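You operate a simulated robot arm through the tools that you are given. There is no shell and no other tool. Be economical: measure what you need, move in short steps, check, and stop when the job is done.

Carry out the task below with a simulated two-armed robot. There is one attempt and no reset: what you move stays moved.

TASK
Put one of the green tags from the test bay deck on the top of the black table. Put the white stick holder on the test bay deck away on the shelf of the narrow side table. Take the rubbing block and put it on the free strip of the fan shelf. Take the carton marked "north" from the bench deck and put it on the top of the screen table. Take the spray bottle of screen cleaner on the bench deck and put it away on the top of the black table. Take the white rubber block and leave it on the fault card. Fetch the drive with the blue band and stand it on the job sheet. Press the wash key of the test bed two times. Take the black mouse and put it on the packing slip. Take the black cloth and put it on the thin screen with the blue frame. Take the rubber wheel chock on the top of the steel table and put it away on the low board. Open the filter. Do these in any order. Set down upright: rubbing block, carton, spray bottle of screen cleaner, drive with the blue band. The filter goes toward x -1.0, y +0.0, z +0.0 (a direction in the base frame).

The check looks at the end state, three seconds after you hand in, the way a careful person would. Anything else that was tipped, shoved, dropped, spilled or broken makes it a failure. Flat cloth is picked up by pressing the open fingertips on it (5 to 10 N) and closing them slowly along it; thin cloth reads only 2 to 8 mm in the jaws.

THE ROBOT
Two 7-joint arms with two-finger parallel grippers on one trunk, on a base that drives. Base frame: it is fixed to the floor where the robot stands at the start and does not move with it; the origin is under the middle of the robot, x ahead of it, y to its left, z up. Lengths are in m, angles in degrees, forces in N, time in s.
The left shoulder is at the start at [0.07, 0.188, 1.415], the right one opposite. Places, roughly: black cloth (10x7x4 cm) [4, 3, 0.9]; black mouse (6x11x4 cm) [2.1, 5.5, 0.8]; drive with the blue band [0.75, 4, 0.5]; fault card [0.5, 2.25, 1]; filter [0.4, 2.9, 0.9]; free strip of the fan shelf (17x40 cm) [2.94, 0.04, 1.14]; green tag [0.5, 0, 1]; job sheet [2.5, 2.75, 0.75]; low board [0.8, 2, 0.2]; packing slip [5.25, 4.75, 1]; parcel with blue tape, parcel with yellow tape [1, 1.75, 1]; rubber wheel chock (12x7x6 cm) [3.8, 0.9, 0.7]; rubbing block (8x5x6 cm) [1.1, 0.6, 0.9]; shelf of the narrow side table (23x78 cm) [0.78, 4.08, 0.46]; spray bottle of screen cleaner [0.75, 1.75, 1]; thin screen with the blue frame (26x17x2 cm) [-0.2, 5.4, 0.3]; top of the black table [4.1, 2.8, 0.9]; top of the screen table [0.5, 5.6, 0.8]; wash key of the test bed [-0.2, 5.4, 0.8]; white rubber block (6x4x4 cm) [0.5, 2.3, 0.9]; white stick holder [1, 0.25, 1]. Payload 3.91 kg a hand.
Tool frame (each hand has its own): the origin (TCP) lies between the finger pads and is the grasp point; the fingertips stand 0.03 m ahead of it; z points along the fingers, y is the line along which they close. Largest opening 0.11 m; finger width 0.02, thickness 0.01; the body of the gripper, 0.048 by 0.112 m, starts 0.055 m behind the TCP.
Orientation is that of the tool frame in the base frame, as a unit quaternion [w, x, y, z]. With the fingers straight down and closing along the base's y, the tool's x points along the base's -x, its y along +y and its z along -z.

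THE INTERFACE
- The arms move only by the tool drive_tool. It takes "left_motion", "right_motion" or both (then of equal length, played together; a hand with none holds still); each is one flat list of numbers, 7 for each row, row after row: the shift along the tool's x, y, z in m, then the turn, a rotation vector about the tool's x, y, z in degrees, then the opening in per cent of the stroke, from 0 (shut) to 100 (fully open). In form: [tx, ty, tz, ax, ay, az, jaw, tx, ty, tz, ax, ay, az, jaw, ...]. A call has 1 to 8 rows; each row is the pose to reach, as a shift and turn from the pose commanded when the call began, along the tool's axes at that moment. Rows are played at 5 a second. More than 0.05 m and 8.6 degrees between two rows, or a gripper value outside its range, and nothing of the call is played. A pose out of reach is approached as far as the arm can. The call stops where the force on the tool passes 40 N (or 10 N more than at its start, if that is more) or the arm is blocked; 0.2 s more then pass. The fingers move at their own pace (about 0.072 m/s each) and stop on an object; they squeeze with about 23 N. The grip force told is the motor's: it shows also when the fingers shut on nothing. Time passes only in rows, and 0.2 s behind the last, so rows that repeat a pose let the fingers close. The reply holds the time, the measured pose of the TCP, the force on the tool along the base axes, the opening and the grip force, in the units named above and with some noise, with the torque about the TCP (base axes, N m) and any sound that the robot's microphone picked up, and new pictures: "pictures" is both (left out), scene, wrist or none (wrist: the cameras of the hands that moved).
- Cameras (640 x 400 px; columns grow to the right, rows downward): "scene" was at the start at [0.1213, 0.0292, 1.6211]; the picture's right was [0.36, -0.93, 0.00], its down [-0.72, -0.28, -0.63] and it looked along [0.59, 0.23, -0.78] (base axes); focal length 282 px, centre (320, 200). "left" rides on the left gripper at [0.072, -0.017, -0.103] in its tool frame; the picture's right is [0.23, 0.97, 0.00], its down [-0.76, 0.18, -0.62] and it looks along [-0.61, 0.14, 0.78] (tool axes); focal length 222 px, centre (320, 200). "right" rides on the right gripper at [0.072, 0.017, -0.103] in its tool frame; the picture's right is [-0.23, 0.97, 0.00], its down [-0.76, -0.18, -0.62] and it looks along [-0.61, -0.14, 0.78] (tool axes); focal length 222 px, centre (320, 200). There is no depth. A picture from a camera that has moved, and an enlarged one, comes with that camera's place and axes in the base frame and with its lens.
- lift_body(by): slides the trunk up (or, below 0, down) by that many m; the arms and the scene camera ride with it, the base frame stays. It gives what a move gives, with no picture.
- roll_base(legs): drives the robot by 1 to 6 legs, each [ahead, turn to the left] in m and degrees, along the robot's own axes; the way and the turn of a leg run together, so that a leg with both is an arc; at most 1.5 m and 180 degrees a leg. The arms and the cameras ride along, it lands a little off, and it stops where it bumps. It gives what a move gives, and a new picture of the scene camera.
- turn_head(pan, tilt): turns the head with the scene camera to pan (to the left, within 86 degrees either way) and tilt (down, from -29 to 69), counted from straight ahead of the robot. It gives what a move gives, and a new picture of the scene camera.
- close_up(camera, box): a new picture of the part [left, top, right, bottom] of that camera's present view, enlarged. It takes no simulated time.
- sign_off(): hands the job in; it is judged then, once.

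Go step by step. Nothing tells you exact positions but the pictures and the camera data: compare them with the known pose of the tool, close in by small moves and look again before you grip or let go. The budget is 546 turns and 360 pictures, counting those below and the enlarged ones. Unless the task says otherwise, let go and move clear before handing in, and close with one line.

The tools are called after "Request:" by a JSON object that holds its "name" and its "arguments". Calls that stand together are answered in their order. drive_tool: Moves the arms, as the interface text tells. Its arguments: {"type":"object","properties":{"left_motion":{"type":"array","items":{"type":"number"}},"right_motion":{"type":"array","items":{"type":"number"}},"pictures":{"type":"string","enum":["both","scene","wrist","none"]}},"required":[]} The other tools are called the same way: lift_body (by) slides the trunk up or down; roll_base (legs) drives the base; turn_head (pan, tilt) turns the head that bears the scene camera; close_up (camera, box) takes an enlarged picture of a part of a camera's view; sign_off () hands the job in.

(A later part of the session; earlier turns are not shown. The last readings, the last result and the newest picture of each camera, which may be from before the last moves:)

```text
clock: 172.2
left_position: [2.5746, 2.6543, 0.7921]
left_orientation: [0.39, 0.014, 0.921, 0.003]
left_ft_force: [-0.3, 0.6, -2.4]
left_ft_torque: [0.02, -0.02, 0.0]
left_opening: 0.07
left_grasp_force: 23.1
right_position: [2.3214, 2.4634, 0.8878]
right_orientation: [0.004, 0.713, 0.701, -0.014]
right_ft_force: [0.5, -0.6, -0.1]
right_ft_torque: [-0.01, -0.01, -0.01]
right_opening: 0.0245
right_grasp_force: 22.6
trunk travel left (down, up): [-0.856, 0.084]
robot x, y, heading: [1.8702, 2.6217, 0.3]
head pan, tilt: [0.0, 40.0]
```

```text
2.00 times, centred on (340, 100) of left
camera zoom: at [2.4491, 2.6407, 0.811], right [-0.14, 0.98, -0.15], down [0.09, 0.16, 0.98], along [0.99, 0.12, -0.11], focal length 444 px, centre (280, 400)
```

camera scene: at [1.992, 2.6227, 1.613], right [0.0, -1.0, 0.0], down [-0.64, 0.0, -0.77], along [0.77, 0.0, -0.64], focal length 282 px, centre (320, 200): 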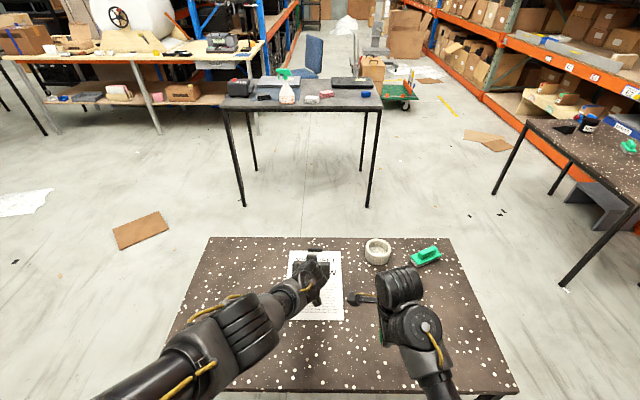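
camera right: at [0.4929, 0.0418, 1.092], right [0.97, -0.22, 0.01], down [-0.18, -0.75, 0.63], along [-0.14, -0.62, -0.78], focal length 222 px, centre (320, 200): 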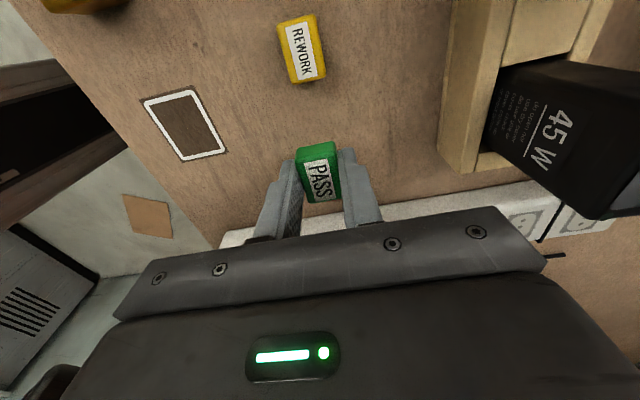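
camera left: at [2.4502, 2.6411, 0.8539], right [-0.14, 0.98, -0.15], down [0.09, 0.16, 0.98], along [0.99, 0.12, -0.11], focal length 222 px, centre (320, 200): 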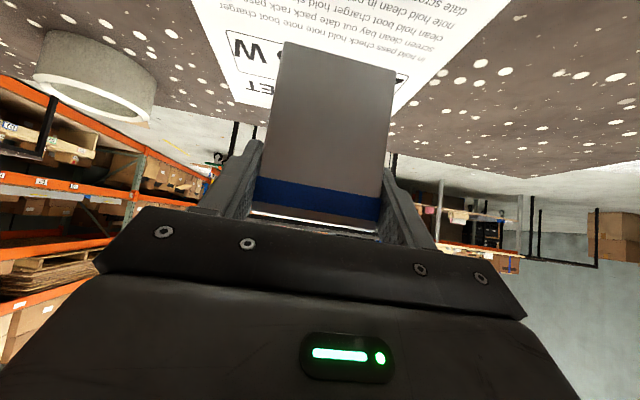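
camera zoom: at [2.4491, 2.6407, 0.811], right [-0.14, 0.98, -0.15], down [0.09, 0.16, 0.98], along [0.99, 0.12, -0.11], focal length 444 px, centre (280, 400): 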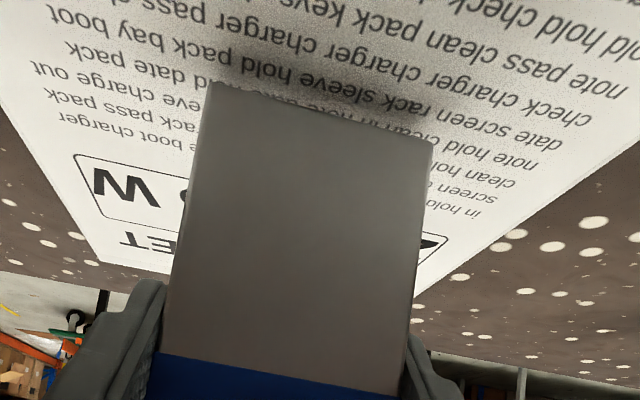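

Request:
{"name": "lift_body", "arguments": {"by": -0.006}}

Request:
{"name": "lift_body", "arguments": {"by": -0.004}}

Request:
{"name": "lift_body", "arguments": {"by": -0.003}}

Request:
{"name": "close_up", "arguments": {"camera": "left", "box": [180, 0, 500, 200]}}

```text
clock: 172.7
left_position: [2.5748, 2.6551, 0.786]
left_orientation: [0.39, 0.014, 0.921, 0.003]
left_ft_force: [-0.1, 0.2, -1.5]
left_ft_torque: [-0.01, 0.0, -0.01]
left_opening: 0.07
left_grasp_force: 23.3
right_position: [2.3214, 2.4633, 0.882]
right_orientation: [0.004, 0.713, 0.701, -0.014]
right_ft_force: [0.3, -0.5, 0.4]
right_ft_torque: [0.02, 0.0, 0.03]
right_opening: 0.0245
right_grasp_force: 22.6
trunk travel left (down, up): [-0.85, 0.09]
robot x, y, heading: [1.8692, 2.6233, 0.3]
head pan, tilt: [0.0, 40.0]
```

```text
clock: 173.2
left_position: [2.5743, 2.654, 0.7838]
left_orientation: [0.391, 0.013, 0.92, 0.003]
left_ft_force: [0.5, 0.5, 4.5]
left_ft_torque: [-0.23, -0.02, 0.03]
left_opening: 0.0699
left_grasp_force: 22.7
right_position: [2.3211, 2.4651, 0.8791]
right_orientation: [0.005, 0.713, 0.701, -0.013]
right_ft_force: [-0.5, 0.7, 0.5]
right_ft_torque: [0.02, -0.01, 0.02]
right_opening: 0.0243
right_grasp_force: 22.8
trunk travel left (down, up): [-0.846, 0.094]
robot x, y, heading: [1.8701, 2.6192, 0.3]
head pan, tilt: [0.0, 40.0]
```

```text
clock: 173.8
left_position: [2.5754, 2.6547, 0.7826]
left_orientation: [0.394, 0.013, 0.919, 0.003]
left_ft_force: [1.2, 1.9, 17.4]
left_ft_torque: [-0.52, -0.07, 0.08]
left_opening: 0.07
left_grasp_force: 22.9
right_position: [2.3191, 2.4651, 0.8763]
right_orientation: [0.005, 0.713, 0.701, -0.014]
right_ft_force: [0.2, -0.6, 0.2]
right_ft_torque: [0.01, 0.01, -0.02]
right_opening: 0.0241
right_grasp_force: 22.5
trunk travel left (down, up): [-0.843, 0.097]
robot x, y, heading: [1.8694, 2.6219, 0.3]
head pan, tilt: [0.0, 40.0]
```

```text
2.00 times, centred on (340, 100) of left
camera zoom: at [2.4489, 2.6405, 0.801], right [-0.14, 0.98, -0.15], down [0.08, 0.16, 0.98], along [0.99, 0.12, -0.1], focal length 444 px, centre (280, 400)
```

zoom: 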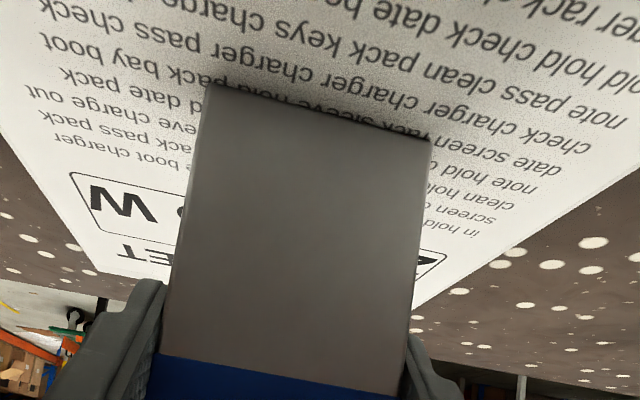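

The drive is standing on the sheet (17 N). I'll relieve slightly, open and draw back along the tool axis.

Request:
{"name": "lift_body", "arguments": {"by": 0.002}}

Request:
{"name": "drive_tool", "arguments": {"left_motion": [0, 0, 0, 0, 0, 0, 68, 0, 0, 0, 0, 0, 0, 75, 0, 0, 0, 0, 0, 0, 90, 0, 0, 0, 0, 0, 0, 90], "pictures": "wrist"}}

```text
clock: 174.3
left_position: [2.5733, 2.655, 0.7823]
left_orientation: [0.392, 0.013, 0.92, 0.003]
left_ft_force: [3.4, 0.4, 14.0]
left_ft_torque: [-0.49, -0.41, 0.14]
left_opening: 0.0696
left_grasp_force: 23.1
right_position: [2.3197, 2.4652, 0.8784]
right_orientation: [0.004, 0.712, 0.702, -0.014]
right_ft_force: [-0.7, -0.1, -0.5]
right_ft_torque: [0.01, -0.02, -0.01]
right_opening: 0.0244
right_grasp_force: 23.1
trunk travel left (down, up): [-0.845, 0.095]
robot x, y, heading: [1.8722, 2.6237, 0.3]
head pan, tilt: [0.0, 40.0]
```

```text
clock: 175.3
left_position: [2.5738, 2.655, 0.7816]
left_orientation: [0.391, 0.014, 0.92, 0.003]
left_ft_force: [0.6, -0.8, 0.6]
left_ft_torque: [0.04, 0.0, -0.03]
left_opening: 0.0991
left_grasp_force: 0.1
right_position: [2.3202, 2.4648, 0.8774]
right_orientation: [0.006, 0.713, 0.701, -0.014]
right_ft_force: [0.6, 0.4, 0.7]
right_ft_torque: [0.01, -0.02, -0.01]
right_opening: 0.0245
right_grasp_force: 23.0
trunk travel left (down, up): [-0.845, 0.095]
robot x, y, heading: [1.8698, 2.6222, 0.4]
head pan, tilt: [0.0, 40.0]
camera left: at [2.4486, 2.6407, 0.8002], right [-0.14, 0.98, -0.15], down [0.08, 0.16, 0.98], along [0.99, 0.12, -0.1], focal length 222 px, centre (320, 200)
```

left: 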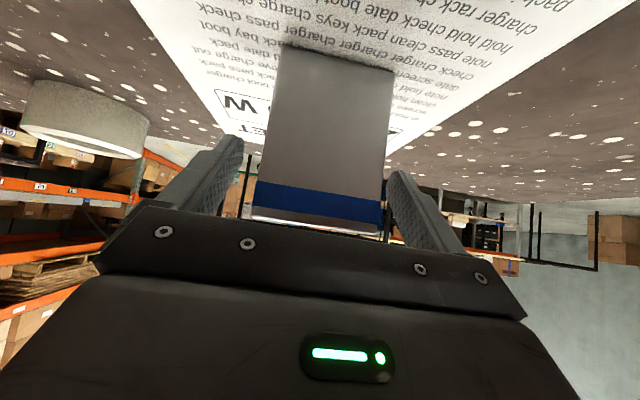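

It stands by itself. I'll centre the fingers and back out.

Request:
{"name": "drive_tool", "arguments": {"left_motion": [0, 0.005, 0, 0, 0, 0, 95, 0, 0.005, -0.02, 0, 0, 0, 95, 0, 0.005, -0.05, 0, 0, 0, 95, 0, 0.005, -0.09, 0, 0, 0, 95, 0, 0.005, -0.13, 0, 0, 0, 95, 0, 0.005, -0.17, 0, 0, 0, 95], "pictures": "both"}}

```text
clock: 176.7
left_position: [2.4513, 2.6617, 0.8996]
left_orientation: [0.39, 0.014, 0.921, 0.003]
left_ft_force: [-0.7, 0.3, 0.0]
left_ft_torque: [-0.01, 0.0, -0.02]
left_opening: 0.1043
left_grasp_force: 0.1
right_position: [2.3216, 2.4645, 0.8778]
right_orientation: [0.006, 0.713, 0.701, -0.013]
right_ft_force: [-0.7, 0.2, -1.0]
right_ft_torque: [0.0, -0.05, 0.02]
right_opening: 0.0244
right_grasp_force: 23.0
trunk travel left (down, up): [-0.845, 0.095]
robot x, y, heading: [1.8715, 2.6199, 0.4]
head pan, tilt: [0.0, 40.0]
camera scene: at [2.0053, 2.6234, 1.5567], right [0.0, -1.0, 0.0], down [-0.64, 0.0, -0.77], along [0.77, 0.0, -0.64], focal length 282 px, centre (320, 200)
camera left: at [2.3262, 2.6465, 0.9183], right [-0.14, 0.98, -0.15], down [0.09, 0.16, 0.98], along [0.99, 0.12, -0.11], focal length 222 px, centre (320, 200)
```

scene: 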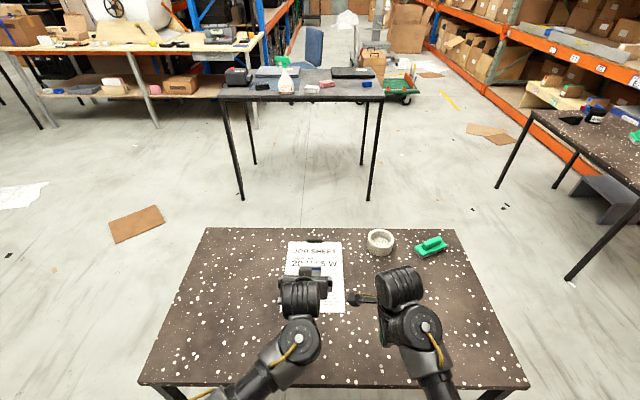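
left: 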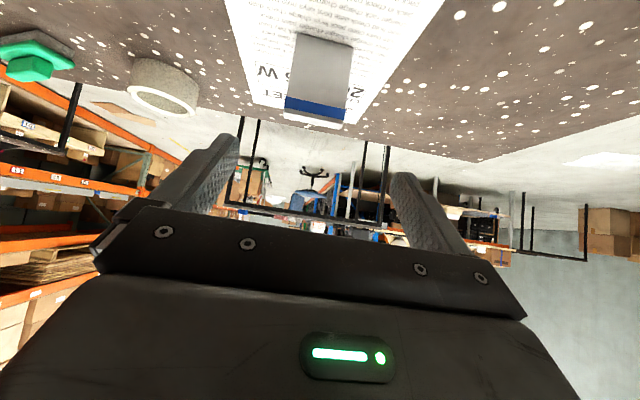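

The drive stands on the job sheet. I'll raise the trunk, level the left hand, back off slightly and go round to the bench's rear for the spray bottle.

Request:
{"name": "drive_tool", "arguments": {"left_motion": [0, 0, -0.01, 0, 8, 0, 95, 0, 0, -0.02, 0, 16, 0, 95, 0, 0, -0.03, 0, 24, 0, 95, 0, 0, -0.04, 0, 32, 0, 95, 0, 0.0, -0.05, 0, 40, 0, 95, 0, 0, -0.05, 0, 46, 0, 95], "pictures": "none"}}

Request:
{"name": "lift_body", "arguments": {"by": 0.09}}

Request:
{"name": "roll_base", "arguments": {"legs": [[-0.1, 0], [0, -90], [0.92, 0], [0, -90]]}}

Request:
{"name": "turn_head", "arguments": {"pan": 0, "tilt": 40}}

```text
clock: 177.8
left_position: [2.4252, 2.6612, 0.9301]
left_orientation: [0.118, 0.012, 0.993, 0.008]
left_ft_force: [19.9, -16.0, -39.9]
left_ft_torque: [1.91, -2.29, 1.94]
left_opening: 0.1044
left_grasp_force: 0.0
right_position: [2.3215, 2.4639, 0.8776]
right_orientation: [0.004, 0.713, 0.701, -0.014]
right_ft_force: [-0.2, 0.2, 0.3]
right_ft_torque: [0.01, 0.03, 0.01]
right_opening: 0.0244
right_grasp_force: 22.7
trunk travel left (down, up): [-0.845, 0.095]
robot x, y, heading: [1.8693, 2.6276, 0.3]
head pan, tilt: [0.0, 40.0]
stopped in row 5 (left hand): the force on the tool passed its limit (the readings are from after the stop); the commanded pose is now the measured one
```

```text
clock: 178.2
left_position: [2.4251, 2.662, 0.9372]
left_orientation: [0.119, 0.011, 0.993, 0.008]
left_ft_force: [9.1, -8.8, -22.7]
left_ft_torque: [0.99, -1.55, 0.93]
left_opening: 0.1046
left_grasp_force: 0.1
right_position: [2.32, 2.4641, 0.8851]
right_orientation: [0.004, 0.712, 0.702, -0.015]
right_ft_force: [0.2, -0.5, 0.3]
right_ft_torque: [0.05, 0.0, -0.03]
right_opening: 0.0243
right_grasp_force: 23.0
trunk travel left (down, up): [-0.852, 0.088]
robot x, y, heading: [1.8708, 2.6254, 0.2]
head pan, tilt: [0.0, 40.0]
stopped: the force on the tool passed its limit (the readings are from after the stop); the commanded pose is now the measured one
```

```text
clock: 179.4
left_position: [2.3249, 2.662, 0.9378]
left_orientation: [0.121, 0.011, 0.993, 0.008]
left_ft_force: [4.0, -4.0, -11.7]
left_ft_torque: [0.52, -0.89, 0.45]
left_opening: 0.1045
left_grasp_force: 0.0
right_position: [2.2193, 2.4642, 0.8858]
right_orientation: [0.007, 0.711, 0.703, -0.013]
right_ft_force: [0.0, -0.7, 0.9]
right_ft_torque: [0.03, -0.01, -0.02]
right_opening: 0.0243
right_grasp_force: 22.9
trunk travel left (down, up): [-0.852, 0.088]
robot x, y, heading: [1.7695, 2.6218, 0.3]
head pan, tilt: [0.0, 40.0]
stopped in leg 1: the force on the tool passed its limit (the readings are from after the stop); the commanded pose is now the measured one
camera scene: at [1.9026, 2.6233, 1.5638], right [0.01, -1.0, 0.0], down [-0.64, 0.0, -0.77], along [0.77, 0.0, -0.64], focal length 282 px, centre (320, 200)
```

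scene: 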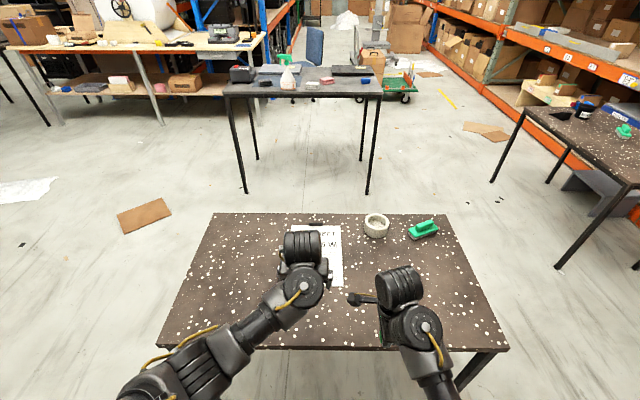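

```text
clock: 180.0
left_position: [2.3266, 2.6615, 0.9365]
left_orientation: [0.12, 0.009, 0.993, 0.007]
left_ft_force: [6.1, -4.5, -15.5]
left_ft_torque: [0.68, -1.09, 0.64]
left_opening: 0.1043
left_grasp_force: 0.0
right_position: [2.2201, 2.4653, 0.8842]
right_orientation: [0.005, 0.712, 0.702, -0.014]
right_ft_force: [0.0, 0.7, -0.6]
right_ft_torque: [-0.01, 0.01, 0.03]
right_opening: 0.0243
right_grasp_force: 22.7
trunk travel left (down, up): [-0.852, 0.088]
robot x, y, heading: [1.7696, 2.6212, 0.5]
head pan, tilt: [0.0, 40.0]
camera scene: at [1.9055, 2.6233, 1.5635], right [0.01, -1.0, 0.0], down [-0.64, 0.0, -0.77], along [0.77, 0.0, -0.64], focal length 282 px, centre (320, 200)
```

scene: 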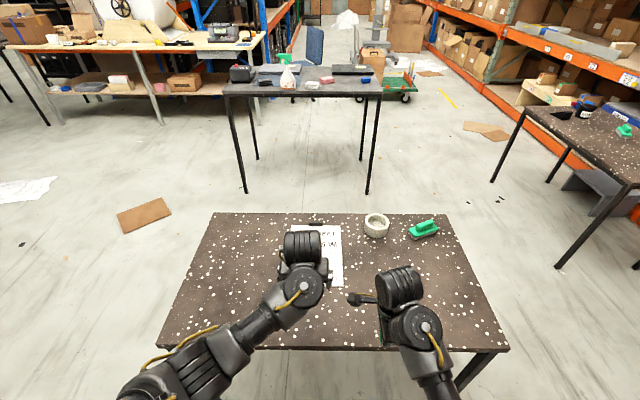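

The left wrist is touching the right hand's camera. I'll move the left hand to the left, then finish levelling.

Request:
{"name": "drive_tool", "arguments": {"left_motion": [0, 0.03, 0, 0, 0, 0, 95, 0, 0.07, 0, 0, 0, 0, 95, 0, 0.11, -0.01, 0, 6, 0, 95, 0, 0.15, -0.02, 0, 13, 0, 95], "pictures": "none"}}

Request:
{"name": "lift_body", "arguments": {"by": 0.085}}

Request:
{"name": "roll_base", "arguments": {"legs": [[0, -90], [0.92, 0], [0, -90]]}}

```text
clock: 180.5
left_position: [2.3272, 2.7024, 0.9375]
left_orientation: [0.121, 0.009, 0.993, 0.008]
left_ft_force: [7.4, -7.0, -14.4]
left_ft_torque: [0.76, -0.96, 0.8]
left_opening: 0.1044
left_grasp_force: 0.1
right_position: [2.2213, 2.4659, 0.8844]
right_orientation: [0.004, 0.712, 0.702, -0.015]
right_ft_force: [-0.2, 0.6, -0.6]
right_ft_torque: [-0.01, 0.0, -0.02]
right_opening: 0.0243
right_grasp_force: 23.3
trunk travel left (down, up): [-0.852, 0.088]
robot x, y, heading: [1.7752, 2.6243, 0.4]
head pan, tilt: [0.0, 40.0]
stopped in row 2 (left hand): the force on the tool passed its limit (the readings are from after the stop); the commanded pose is now the measured one
```

```text
clock: 181.7
left_position: [2.3286, 2.7004, 1.0208]
left_orientation: [0.12, 0.01, 0.993, 0.009]
left_ft_force: [10.3, -11.4, -26.7]
left_ft_torque: [1.35, -2.01, 1.33]
left_opening: 0.1046
left_grasp_force: 0.0
right_position: [2.2205, 2.4653, 0.9694]
right_orientation: [0.004, 0.711, 0.703, -0.015]
right_ft_force: [0.1, 0.5, -1.0]
right_ft_torque: [-0.02, -0.02, -0.03]
right_opening: 0.0244
right_grasp_force: 22.7
trunk travel left (down, up): [-0.937, 0.003]
robot x, y, heading: [1.7745, 2.6189, 0.2]
head pan, tilt: [0.0, 40.0]
```

```text
clock: 194.3
left_position: [1.2128, 1.6195, 1.0224]
left_orientation: [0.007, 0.993, -0.021, -0.119]
left_ft_force: [-8.4, 17.1, -29.9]
left_ft_torque: [-1.93, 2.5, 2.01]
left_opening: 0.1046
left_grasp_force: 0.1
right_position: [1.3245, 1.8514, 0.9684]
right_orientation: [0.014, -0.694, 0.72, 0.004]
right_ft_force: [0.9, -0.5, 0.1]
right_ft_torque: [0.02, 0.02, 0.06]
right_opening: 0.0243
right_grasp_force: 22.7
trunk travel left (down, up): [-0.937, 0.003]
robot x, y, heading: [1.7712, 1.6808, 179.0]
head pan, tilt: [0.0, 40.0]
camera scene: at [1.6359, 1.6882, 1.6484], right [0.02, 1.0, 0.0], down [0.64, -0.01, -0.77], along [-0.77, 0.01, -0.64], focal length 282 px, centre (320, 200)
```

scene: 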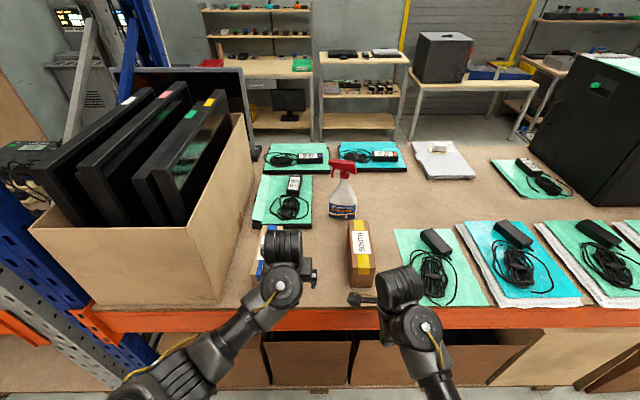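

The left arm still reads an internal contact (its own linkage in that folded pose). I'll extend it forward a little to free it.

Request:
{"name": "drive_tool", "arguments": {"left_motion": [-0.02, 0, 0, 0, -4, 0, 95, -0.04, 0, 0, 0, -8, 0, 95], "pictures": "wrist"}}

```text
clock: 194.9
left_position: [1.1743, 1.6197, 1.0307]
left_orientation: [0.004, 0.982, -0.023, -0.189]
left_ft_force: [-0.1, 1.0, 0.3]
left_ft_torque: [0.0, -0.01, -0.02]
left_opening: 0.1043
left_grasp_force: 0.1
right_position: [1.3245, 1.851, 0.97]
right_orientation: [0.014, -0.694, 0.72, 0.004]
right_ft_force: [0.5, -0.5, 0.0]
right_ft_torque: [0.01, -0.02, 0.01]
right_opening: 0.0245
right_grasp_force: 22.8
trunk travel left (down, up): [-0.937, 0.003]
robot x, y, heading: [1.7718, 1.6832, 179.1]
head pan, tilt: [0.0, 40.0]
camera left: at [1.2809, 1.6343, 1.0997], right [0.17, -0.98, -0.07], down [-0.48, -0.14, 0.86], along [-0.86, -0.12, -0.5], focal length 222 px, centre (320, 200)
```

left: 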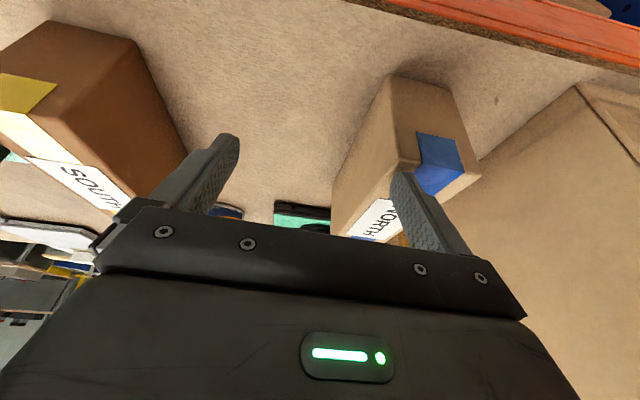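

Freed. Before choosing a grasp I'll take an enlarged look at the spray bottle and cartons from this side.

Request:
{"name": "close_up", "arguments": {"camera": "scene", "box": [240, 140, 400, 300]}}

```text
2.50 times, centred on (320, 220) of scene
camera zoom: at [1.6356, 1.6886, 1.6483], right [0.02, 1.0, 0.0], down [0.64, -0.01, -0.77], along [-0.77, 0.01, -0.64], focal length 705 px, centre (320, 150)
```

zoom: 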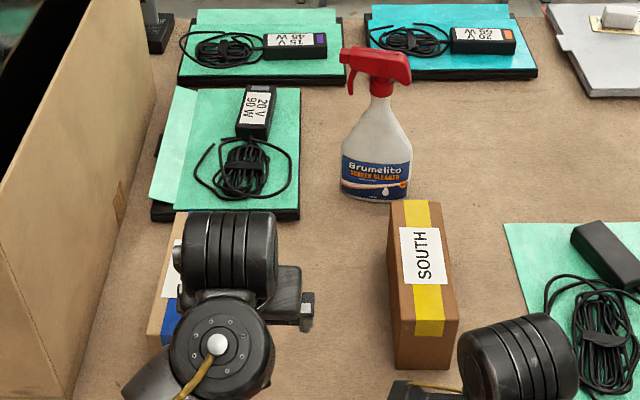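

The bottle stands at about [0.835, 1.784], top near z = 1.146, right behind the SOUTH carton as seen from here. I'll back off and shift to y ≈ 1.97 so the left arm faces it.

Request:
{"name": "roll_base", "arguments": {"legs": [[-0.15, 0], [0, -90], [0.3, 0], [0, 90]]}}

Request:
{"name": "drive_tool", "arguments": {"left_motion": [-0.01, 0, -0.03, 0, 0, 0, 95, -0.02, 0, -0.06, 0, 0, 0, 95, -0.03, 0, -0.09, 0, 0, 0, 95, -0.03, 0, -0.12, 0, 0, 0, 95], "right_motion": [0, -0.03, -0.02, 0, 0, 0, 0, 0, -0.06, -0.04, 0, 0, 0, 0, 0, -0.09, -0.06, 0, 0, 0, 0, 0, -0.12, -0.08, 0, 0, 0, 0], "pictures": "scene"}}

```text
clock: 205.6
left_position: [1.3275, 1.8945, 1.031]
left_orientation: [0.008, 0.982, -0.005, -0.189]
left_ft_force: [0.4, 0.2, 1.1]
left_ft_torque: [0.03, 0.02, -0.01]
left_opening: 0.1046
left_grasp_force: 0.1
right_position: [1.4699, 2.1302, 0.969]
right_orientation: [0.014, -0.707, 0.707, 0.005]
right_ft_force: [0.6, -0.3, 0.1]
right_ft_torque: [0.0, -0.01, 0.0]
right_opening: 0.0243
right_grasp_force: 22.5
trunk travel left (down, up): [-0.937, 0.003]
robot x, y, heading: [1.922, 1.9807, -179.0]
head pan, tilt: [0.0, 40.0]
camera scene: at [1.7868, 1.9792, 1.6484], right [-0.02, 1.0, 0.0], down [0.64, 0.01, -0.77], along [-0.77, -0.01, -0.64], focal length 282 px, centre (320, 200)
```

scene: 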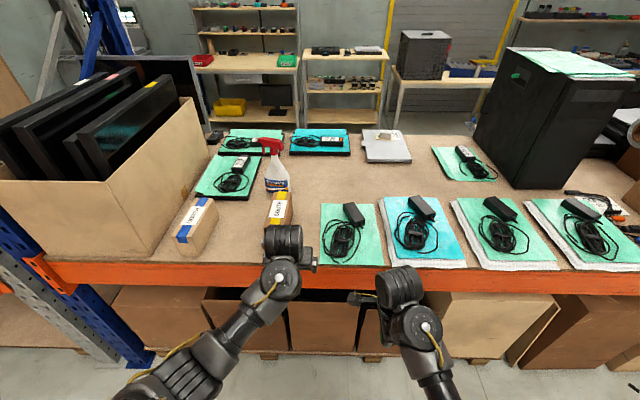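

```text
clock: 206.6
left_position: [1.3455, 1.8964, 1.148]
left_orientation: [0.008, 0.982, -0.004, -0.189]
left_ft_force: [-0.8, 0.5, 0.6]
left_ft_torque: [0.0, 0.0, 0.01]
left_opening: 0.1047
left_grasp_force: 0.0
left hand out of reach, approached as far as the arm can: row 4
right_position: [1.6331, 2.1639, 0.9598]
right_orientation: [0.013, -0.706, 0.708, 0.007]
right_ft_force: [1.3, 0.3, 0.6]
right_ft_torque: [-0.02, 0.05, -0.01]
right_opening: 0.0246
right_grasp_force: 23.1
right hand out of reach, approached as far as the arm can: row 1, 2, 3, 4
trunk travel left (down, up): [-0.937, 0.003]
robot x, y, heading: [1.9225, 1.9814, -178.9]
head pan, tilt: [0.0, 40.0]
camera scene: at [1.7893, 1.9801, 1.6485], right [-0.02, 1.0, 0.0], down [0.64, 0.01, -0.77], along [-0.77, -0.01, -0.64], focal length 282 px, centre (320, 200)
```

scene: 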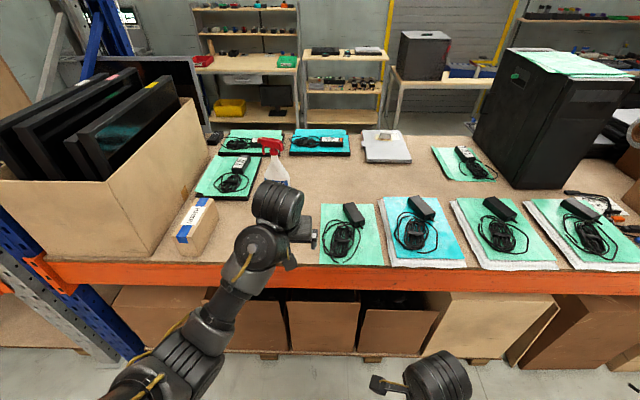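

The right hand is nicely retracted now. I'll level the left hand and turn it 90° so it closes along x around the bottle's collar.

Request:
{"name": "drive_tool", "arguments": {"left_motion": [-0.01, -0.01, 0, 0, 8, 0, 95, -0.02, -0.02, 0, 0, 16, 0, 95, -0.03, -0.03, 0, 0, 22, 0, 95], "pictures": "none"}}

Request:
{"name": "drive_tool", "arguments": {"left_motion": [0, 0, 0, 0, 0, -8, 95, 0, 0, 0, 0, 0, -16, 95, 0, 0, 0, 0, 0, -24, 95, 0, 0, 0, 0, 0, -32, 95, 0, 0, 0, 0, 0, -40, 95, 0, 0, 0, 0, 0, -48, 95, 0, 0, 0, 0, 0, -56, 95, 0, 0, 0, 0, 0, -64, 95], "pictures": "none"}}

Request:
{"name": "drive_tool", "arguments": {"left_motion": [0, 0, 0, 0, 0, -8, 95, 0, 0, 0, 0, 0, -16, 95, 0, 0, 0, 0, 0, -26, 95], "pictures": "both"}}

```text
clock: 207.4
left_position: [1.3044, 1.9692, 1.1223]
left_orientation: [0.009, 1.0, -0.003, -0.015]
left_ft_force: [0.1, -0.7, 0.3]
left_ft_torque: [-0.01, 0.04, 0.02]
left_opening: 0.1043
left_grasp_force: 0.1
left hand out of reach, approached as far as the arm can: row 1, 2, 3
right_position: [1.6336, 2.1633, 0.9588]
right_orientation: [0.013, -0.706, 0.708, 0.005]
right_ft_force: [1.6, 0.4, -0.3]
right_ft_torque: [0.03, -0.01, -0.01]
right_opening: 0.0243
right_grasp_force: 22.6
trunk travel left (down, up): [-0.937, 0.003]
robot x, y, heading: [1.9205, 1.9822, -178.8]
head pan, tilt: [0.0, 40.0]
```

```text
clock: 209.2
left_position: [1.3021, 1.9651, 1.1213]
left_orientation: [0.008, 0.849, 0.528, -0.003]
left_ft_force: [-0.6, 1.1, 0.3]
left_ft_torque: [-0.02, 0.02, -0.01]
left_opening: 0.1045
left_grasp_force: 0.1
right_position: [1.6325, 2.1635, 0.9573]
right_orientation: [0.015, -0.707, 0.707, 0.005]
right_ft_force: [-0.7, -0.2, -0.4]
right_ft_torque: [-0.02, 0.05, 0.0]
right_opening: 0.0248
right_grasp_force: 22.4
trunk travel left (down, up): [-0.937, 0.003]
robot x, y, heading: [1.9202, 1.9824, -178.8]
head pan, tilt: [0.0, 40.0]
```

```text
refused: row 3 steps farther than a row can; nothing moved
```

Request:
{"name": "drive_tool", "arguments": {"left_motion": [0, 0, 0, 0, 0, -8, 95, 0, 0, 0, 0, 0, -16, 95, 0, 0, 0, 0, 0, -24, 95, 0, 0, 0, 0, 0, -26, 95], "pictures": "none"}}

Request:
{"name": "roll_base", "arguments": {"legs": [[0.34, -1]]}}

```text
clock: 210.2
left_position: [1.3037, 1.9657, 1.1213]
left_orientation: [0.007, 0.708, 0.707, -0.005]
left_ft_force: [0.0, 0.0, 0.2]
left_ft_torque: [0.01, -0.03, 0.01]
left_opening: 0.1042
left_grasp_force: 0.1
right_position: [1.6322, 2.1621, 0.9588]
right_orientation: [0.015, -0.706, 0.708, 0.005]
right_ft_force: [0.6, 0.0, -0.2]
right_ft_torque: [0.03, -0.03, 0.0]
right_opening: 0.0242
right_grasp_force: 23.4
trunk travel left (down, up): [-0.937, 0.003]
robot x, y, heading: [1.9251, 1.9782, -179.3]
head pan, tilt: [0.0, 40.0]
```

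```text
clock: 212.4
left_position: [0.9693, 1.9727, 1.1207]
left_orientation: [0.007, 0.715, 0.699, -0.005]
left_ft_force: [0.4, 0.1, 0.2]
left_ft_torque: [0.01, 0.01, 0.04]
left_opening: 0.1045
left_grasp_force: 0.2
right_position: [1.3015, 2.1649, 0.9574]
right_orientation: [0.015, -0.701, 0.713, 0.005]
right_ft_force: [-0.1, -0.3, 0.5]
right_ft_torque: [0.01, -0.01, -0.01]
right_opening: 0.0244
right_grasp_force: 23.1
trunk travel left (down, up): [-0.937, 0.003]
robot x, y, heading: [1.5855, 1.9749, -179.6]
head pan, tilt: [0.0, 40.0]
camera scene: at [1.4536, 1.9776, 1.6485], right [0.0, 1.0, 0.0], down [0.64, 0.0, -0.77], along [-0.77, 0.0, -0.64], focal length 282 px, centre (320, 200)
```

scene: 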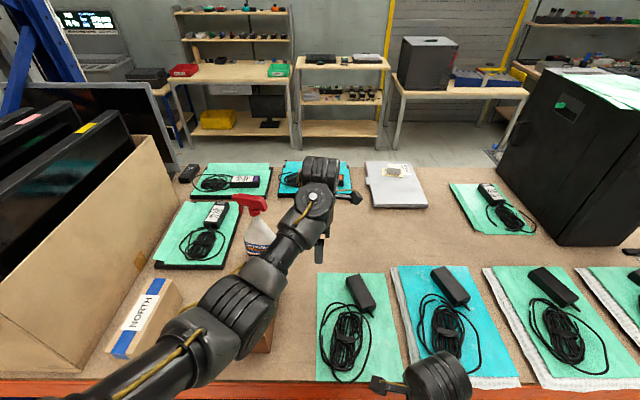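

The robot is in place. I'll move the left hand forward level with the bottle, still beside it.

Request:
{"name": "drive_tool", "arguments": {"left_motion": [0, -0.04, 0, 0, 0, 0, 100, 0, -0.08, 0, 0, 0, 0, 100, 0, -0.131, 0.0, 0, 0, 0, 100], "pictures": "both"}}

```text
refused: row 3 steps farther than a row can; nothing moved
```

Request:
{"name": "drive_tool", "arguments": {"left_motion": [0, -0.04, 0, 0, 0, 0, 100, 0, -0.085, 0, 0, 0, 0, 100, 0, -0.131, 0.0, 0, 0, 0, 100], "pictures": "both"}}

```text
clock: 213.2
left_position: [0.8937, 1.9764, 1.1188]
left_orientation: [0.007, 0.715, 0.699, -0.004]
left_ft_force: [-0.2, 0.2, 0.4]
left_ft_torque: [-0.02, 0.02, -0.03]
left_opening: 0.1101
left_grasp_force: 0.1
left hand out of reach, approached as far as the arm can: row 2, 3
right_position: [1.3009, 2.1635, 0.9564]
right_orientation: [0.015, -0.7, 0.714, 0.005]
right_ft_force: [0.6, 0.1, 0.2]
right_ft_torque: [0.0, 0.0, 0.02]
right_opening: 0.0243
right_grasp_force: 23.3
trunk travel left (down, up): [-0.937, 0.003]
robot x, y, heading: [1.5857, 1.9791, -179.7]
head pan, tilt: [0.0, 40.0]
camera scene: at [1.4523, 1.9764, 1.6484], right [0.0, 1.0, 0.0], down [0.64, 0.0, -0.77], along [-0.77, 0.0, -0.64], focal length 282 px, centre (320, 200)
camera left: at [0.8782, 2.0509, 1.2205], right [0.98, 0.21, 0.0], down [0.16, -0.76, 0.64], along [0.13, -0.62, -0.77], focal length 222 px, centre (320, 200)
```

scene: 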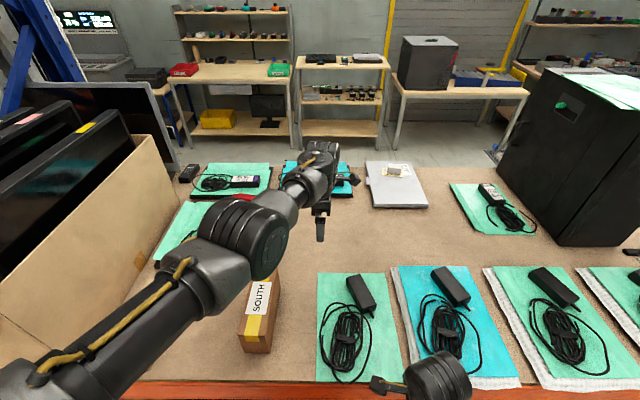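
left: 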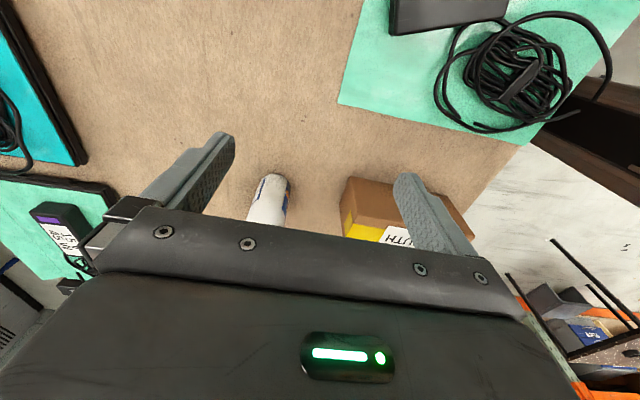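

I need a few more centimetres of reach, so I'll drive 5 cm closer.

Request:
{"name": "roll_base", "arguments": {"legs": [[0.055, 0]]}}

Request:
{"name": "drive_tool", "arguments": {"left_motion": [-0.04, 0.0, 0, 0, 0, 0, 100, -0.08, 0.0, 0.0, 0, 0, 0, 100], "pictures": "wrist"}}

```text
clock: 214.2
left_position: [0.8499, 1.9787, 1.1276]
left_orientation: [0.006, 0.715, 0.699, -0.009]
left_ft_force: [0.7, -0.6, -0.3]
left_ft_torque: [0.02, 0.08, 0.01]
left_opening: 0.1102
left_grasp_force: 0.0
right_position: [1.2541, 2.1648, 0.9613]
right_orientation: [0.011, -0.702, 0.712, 0.008]
right_ft_force: [0.5, -0.1, 0.0]
right_ft_torque: [0.04, 0.07, -0.03]
right_opening: 0.0244
right_grasp_force: 22.8
trunk travel left (down, up): [-0.937, 0.003]
robot x, y, heading: [1.5339, 1.9759, -179.8]
head pan, tilt: [0.0, 40.0]
camera scene: at [1.4123, 1.9784, 1.6498], right [0.0, 1.0, 0.0], down [0.64, 0.0, -0.77], along [-0.77, 0.0, -0.64], focal length 282 px, centre (320, 200)
```

scene: 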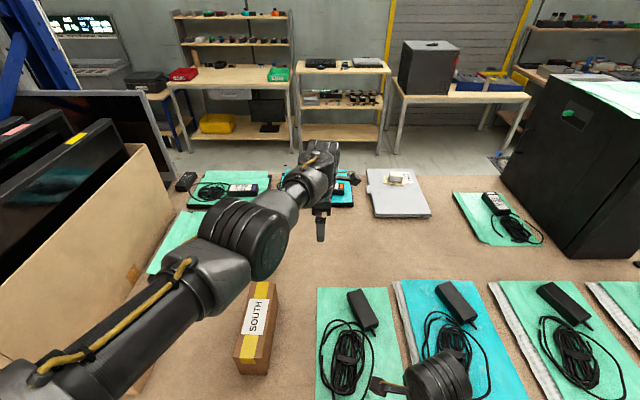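

```text
clock: 214.8
left_position: [0.8411, 1.8949, 1.1229]
left_orientation: [0.005, 0.715, 0.699, -0.006]
left_ft_force: [0.5, -0.8, -0.3]
left_ft_torque: [0.04, 0.0, 0.01]
left_opening: 0.1102
left_grasp_force: 0.1
right_position: [1.25, 2.1614, 0.9589]
right_orientation: [0.014, -0.702, 0.712, 0.007]
right_ft_force: [0.3, -0.8, -0.1]
right_ft_torque: [0.03, 0.02, 0.03]
right_opening: 0.0246
right_grasp_force: 23.1
trunk travel left (down, up): [-0.937, 0.003]
robot x, y, heading: [1.5306, 1.9745, -179.7]
head pan, tilt: [0.0, 40.0]
camera left: at [0.8262, 1.9696, 1.2247], right [0.98, 0.2, 0.0], down [0.16, -0.76, 0.63], along [0.13, -0.62, -0.77], focal length 222 px, centre (320, 200)
```

left: 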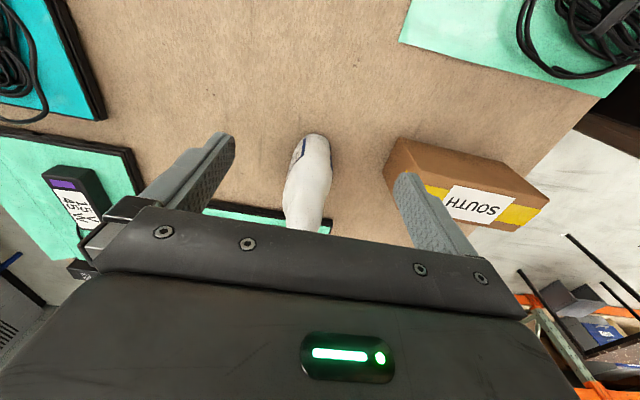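

The bottle's neck is centred between the fingers. I'll slide in over it.

Request:
{"name": "drive_tool", "arguments": {"left_motion": [-0.035, 0.0, 0, 0, 0, 0, 100, -0.07, 0.0, 0.0, 0, 0, 0, 100, -0.108, 0.002, 0.0, 0, 0, 0, 100], "pictures": "both"}}

```text
clock: 215.6
left_position: [0.8373, 1.789, 1.1211]
left_orientation: [0.007, 0.715, 0.699, -0.005]
left_ft_force: [-1.1, -0.2, -0.1]
left_ft_torque: [0.01, 0.0, -0.01]
left_opening: 0.1102
left_grasp_force: 0.0
right_position: [1.2453, 2.1627, 0.9582]
right_orientation: [0.016, -0.702, 0.712, 0.005]
right_ft_force: [0.8, -0.1, 0.0]
right_ft_torque: [0.02, -0.02, 0.0]
right_opening: 0.0243
right_grasp_force: 23.0
trunk travel left (down, up): [-0.937, 0.003]
robot x, y, heading: [1.5324, 1.9769, -179.8]
head pan, tilt: [0.0, 40.0]
camera scene: at [1.3965, 1.9764, 1.6483], right [0.0, 1.0, 0.0], down [0.64, 0.0, -0.77], along [-0.77, 0.0, -0.64], focal length 282 px, centre (320, 200)
camera left: at [0.8214, 1.8636, 1.2222], right [0.98, 0.21, 0.0], down [0.16, -0.75, 0.64], along [0.13, -0.62, -0.77], focal length 222 px, centre (320, 200)
```

scene: 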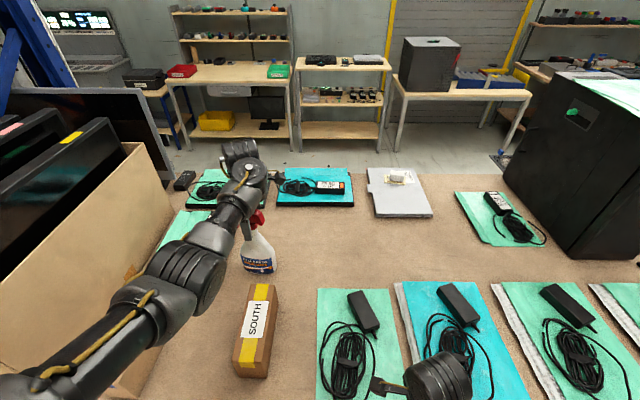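
left: 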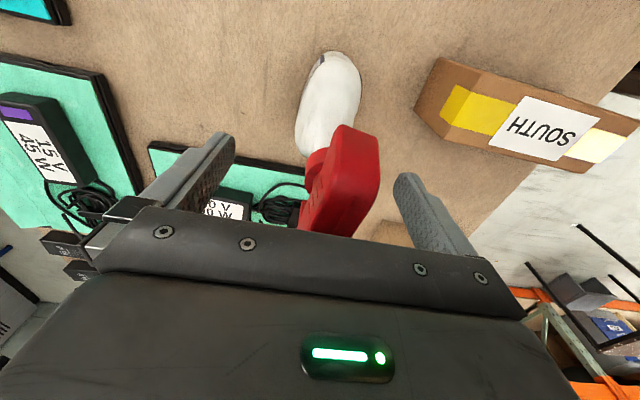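

The head is centred within a few millimetres. I'll descend 14 mm and close on the collar.

Request:
{"name": "drive_tool", "arguments": {"left_motion": [0.002, 0.003, 0.014, 0, 0, 0, 100, 0.002, 0.003, 0.014, 0, 0, 0, 70, 0.002, 0.003, 0.014, 0, 0, 0, 40, 0.002, 0.003, 0.014, 0, 0, 0, 20, 0.002, 0.003, 0.014, 0, 0, 0, 10, 0.002, 0.003, 0.014, 0, 0, 0, 10], "pictures": "wrist"}}

```text
clock: 217.0
left_position: [0.8412, 1.7931, 1.1082]
left_orientation: [0.008, 0.715, 0.699, -0.005]
left_ft_force: [1.5, 0.5, -0.3]
left_ft_torque: [0.03, -0.22, -0.01]
left_opening: 0.0325
left_grasp_force: 23.0
right_position: [1.2463, 2.1634, 0.9567]
right_orientation: [0.015, -0.701, 0.713, 0.005]
right_ft_force: [0.4, -0.2, -0.4]
right_ft_torque: [-0.02, -0.01, -0.01]
right_opening: 0.0246
right_grasp_force: 22.7
trunk travel left (down, up): [-0.937, 0.003]
robot x, y, heading: [1.5329, 1.9777, -179.8]
head pan, tilt: [0.0, 40.0]
camera left: at [0.8248, 1.8659, 1.2088], right [0.98, 0.21, 0.0], down [0.16, -0.75, 0.64], along [0.13, -0.62, -0.77], focal length 222 px, centre (320, 200)
```

left: 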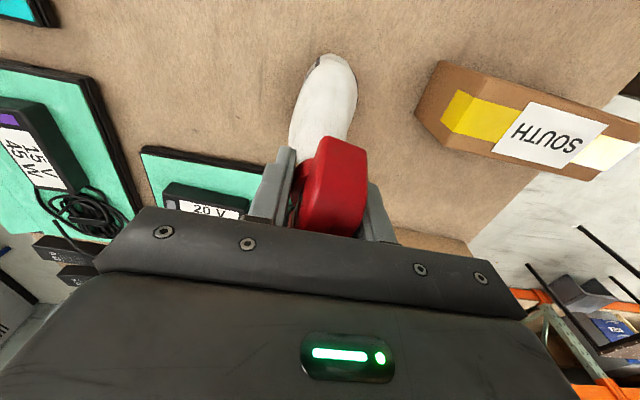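

The bottle is gripped at the collar (32 mm). I'll lift it.

Request:
{"name": "drive_tool", "arguments": {"left_motion": [0, 0, -0.02, 0, 0, 0, 10, 0, 0, -0.045, 0, 0, 0, 10, 0, 0, -0.07, 0, 0, 0, 10, 0, 0, -0.095, 0, 0, 0, 10], "pictures": "both"}}

```text
clock: 218.0
left_position: [0.8408, 1.7935, 1.203]
left_orientation: [0.009, 0.715, 0.699, -0.006]
left_ft_force: [0.6, -0.2, -5.0]
left_ft_torque: [0.02, 0.01, -0.01]
left_opening: 0.0321
left_grasp_force: 22.9
left hand out of reach, approached as far as the arm can: row 3
right_position: [1.247, 2.1643, 0.9587]
right_orientation: [0.014, -0.701, 0.713, 0.005]
right_ft_force: [-0.3, 0.0, -0.3]
right_ft_torque: [0.0, 0.05, -0.01]
right_opening: 0.0243
right_grasp_force: 23.0
trunk travel left (down, up): [-0.937, 0.003]
robot x, y, heading: [1.5362, 1.9757, -179.6]
head pan, tilt: [0.0, 40.0]
camera scene: at [1.3977, 1.9797, 1.6483], right [0.0, 1.0, 0.0], down [0.64, 0.0, -0.77], along [-0.77, 0.0, -0.64], focal length 282 px, centre (320, 200)
camera left: at [0.8241, 1.8694, 1.3042], right [0.98, 0.2, 0.0], down [0.16, -0.75, 0.64], along [0.13, -0.63, -0.77], focal length 222 px, centre (320, 200)
```

scene: 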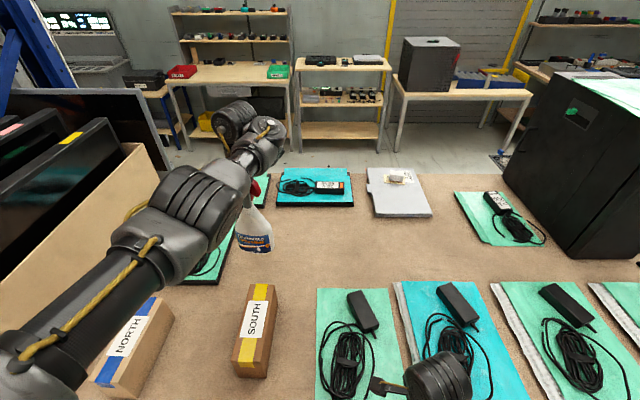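
left: 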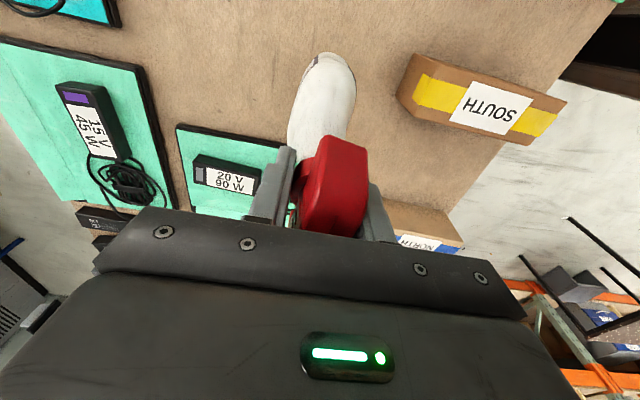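

I'll swing the bottle to y ≈ 1.94 to clear the cartons, then back out and drive round to the south side of the black table.

Request:
{"name": "drive_tool", "arguments": {"left_motion": [0.04, 0, 0, 0, 0, 0, 10, 0.08, 0, 0, 0, 0, 0, 10, 0.12, 0, 0, 0, 0, 0, 10, 0.155, 0, 0, 0, 0, 0, 10], "pictures": "none"}}

Request:
{"name": "roll_base", "arguments": {"legs": [[-0.4, 0], [0, 90], [0.25, 0], [0, 90]]}}

Request:
{"name": "turn_head", "arguments": {"pan": 0, "tilt": 25}}

```text
clock: 219.0
left_position: [0.8401, 1.9494, 1.2011]
left_orientation: [0.007, 0.715, 0.699, -0.005]
left_ft_force: [0.6, -0.9, -5.5]
left_ft_torque: [0.07, -0.04, -0.02]
left_opening: 0.0325
left_grasp_force: 22.7
right_position: [1.2456, 2.1657, 0.9575]
right_orientation: [0.016, -0.701, 0.713, 0.004]
right_ft_force: [-0.4, 0.3, -0.9]
right_ft_torque: [-0.04, 0.04, -0.01]
right_opening: 0.0244
right_grasp_force: 23.6
trunk travel left (down, up): [-0.937, 0.003]
robot x, y, heading: [1.5334, 1.9768, -180.1]
head pan, tilt: [0.0, 40.0]
```

```text
clock: 230.5
left_position: [2.6184, 1.7768, 1.2007]
left_orientation: [-0.004, 0.708, -0.706, -0.007]
left_ft_force: [-0.5, 0.0, -4.6]
left_ft_torque: [-0.02, 0.03, 0.01]
left_opening: 0.0324
left_grasp_force: 23.3
right_position: [2.2201, 1.5503, 0.957]
right_orientation: [0.005, 0.703, 0.711, -0.015]
right_ft_force: [0.7, -0.4, 0.1]
right_ft_torque: [-0.01, -0.02, 0.0]
right_opening: 0.0242
right_grasp_force: 23.0
trunk travel left (down, up): [-0.937, 0.003]
robot x, y, heading: [1.9284, 1.7308, 1.8]
head pan, tilt: [0.0, 40.0]
camera scene: at [2.0643, 1.7362, 1.6483], right [0.03, -1.0, 0.0], down [-0.64, -0.02, -0.77], along [0.77, 0.02, -0.64], focal length 282 px, centre (320, 200)
```

scene: 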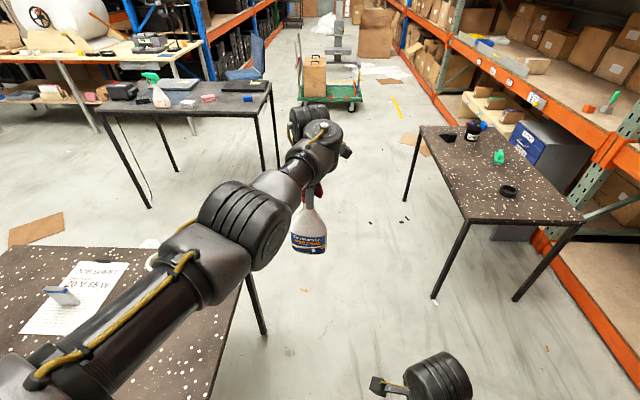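

```text
clock: 231.3
left_position: [2.618, 1.778, 1.2004]
left_orientation: [-0.005, 0.709, -0.705, -0.007]
left_ft_force: [-0.1, -1.1, -5.7]
left_ft_torque: [-0.05, 0.0, -0.02]
left_opening: 0.0324
left_grasp_force: 22.7
right_position: [2.2197, 1.5528, 0.9581]
right_orientation: [0.005, 0.703, 0.711, -0.016]
right_ft_force: [0.8, -0.4, -0.2]
right_ft_torque: [0.01, 0.02, 0.0]
right_opening: 0.0246
right_grasp_force: 23.2
trunk travel left (down, up): [-0.937, 0.003]
robot x, y, heading: [1.9294, 1.7297, 1.9]
head pan, tilt: [0.0, 25.0]
camera scene: at [2.0714, 1.737, 1.6715], right [0.03, -1.0, 0.0], down [-0.42, -0.01, -0.91], along [0.91, 0.03, -0.42], focal length 282 px, centre (320, 200)
```

scene: 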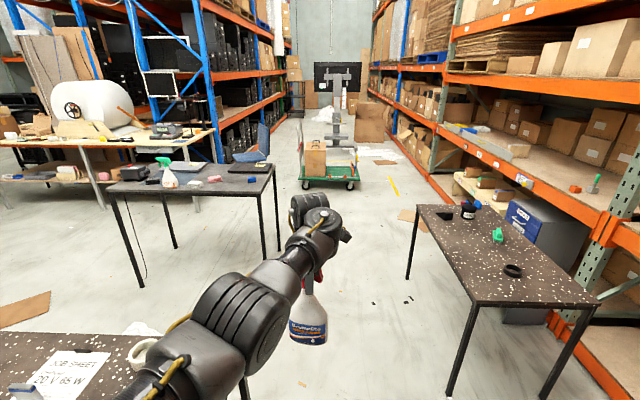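

Request:
{"name": "close_up", "arguments": {"camera": "scene", "box": [100, 145, 290, 220]}}

Request:
{"name": "roll_base", "arguments": {"legs": [[1.1, -2], [1.05, 0]]}}

```text
3.37 times, centred on (195, 182) of scene
camera zoom: at [2.0714, 1.737, 1.6715], right [0.03, -1.0, 0.0], down [-0.42, -0.01, -0.91], along [0.91, 0.03, -0.42], focal length 950 px, centre (741, 259)
```

zoom: 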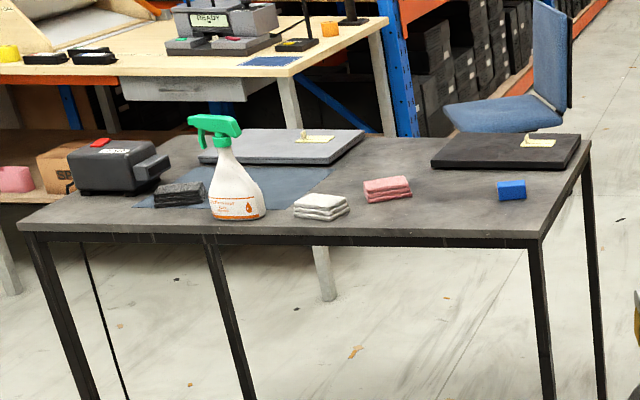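

```text
clock: 235.8
left_position: [3.5173, 1.784, 1.2105]
left_orientation: [0.008, -0.703, 0.711, 0.003]
left_ft_force: [-1.5, 0.3, -4.1]
left_ft_torque: [-0.05, -0.04, 0.0]
left_opening: 0.0321
left_grasp_force: 22.8
right_position: [3.1153, 1.5642, 0.9646]
right_orientation: [0.013, 0.71, 0.704, -0.007]
right_ft_force: [-1.6, 0.1, -0.9]
right_ft_torque: [-0.03, -0.09, -0.02]
right_opening: 0.0244
right_grasp_force: 22.8
trunk travel left (down, up): [-0.937, 0.003]
robot x, y, heading: [2.8566, 1.7515, 2.7]
head pan, tilt: [0.0, 25.0]
stopped in leg 1: the robot was blocked; the commanded pose is now the measured one
camera scene: at [2.9746, 1.7583, 1.6734], right [0.05, -1.0, 0.0], down [-0.41, -0.02, -0.91], along [0.91, 0.04, -0.41], focal length 282 px, centre (320, 200)
```

scene: 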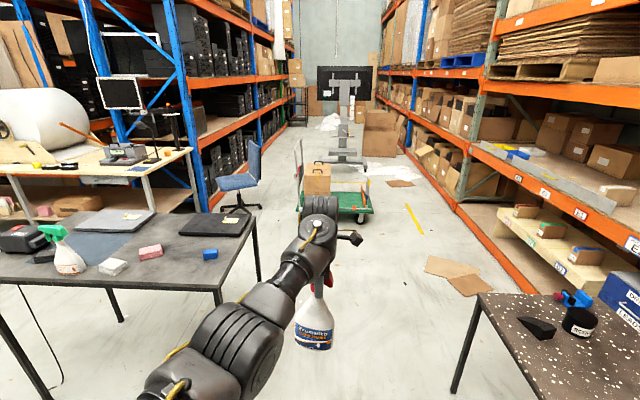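

The base reported a block, likely the job table's leg at about [2.84, 2.10]. I'll check that nothing moved there.

Request:
{"name": "turn_head", "arguments": {"pan": 80, "tilt": 45}}

```text
clock: 237.3
left_position: [3.5365, 1.7814, 1.1988]
left_orientation: [0.003, -0.703, 0.711, 0.009]
left_ft_force: [0.1, 0.3, -6.1]
left_ft_torque: [-0.06, -0.01, 0.01]
left_opening: 0.0326
left_grasp_force: 22.8
right_position: [3.1319, 1.5635, 0.9594]
right_orientation: [0.007, 0.71, 0.704, -0.011]
right_ft_force: [0.1, -0.3, 0.1]
right_ft_torque: [-0.01, 0.02, -0.02]
right_opening: 0.0245
right_grasp_force: 22.9
trunk travel left (down, up): [-0.937, 0.003]
robot x, y, heading: [2.8528, 1.7467, 2.7]
head pan, tilt: [80.0, 45.0]
camera scene: at [2.9167, 1.8321, 1.641], right [0.99, -0.13, 0.0], down [-0.09, -0.7, -0.71], along [0.09, 0.7, -0.71], focal length 282 px, centre (320, 200)
```

scene: 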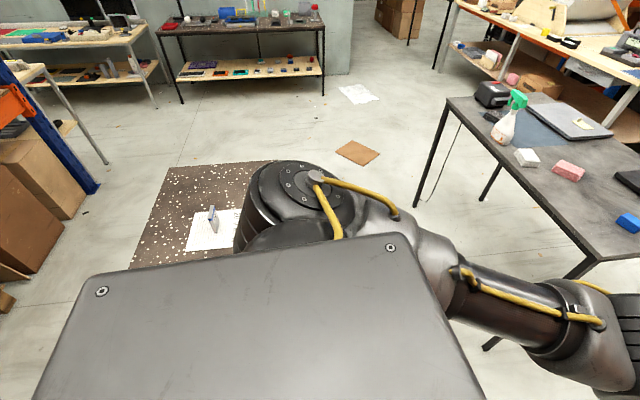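

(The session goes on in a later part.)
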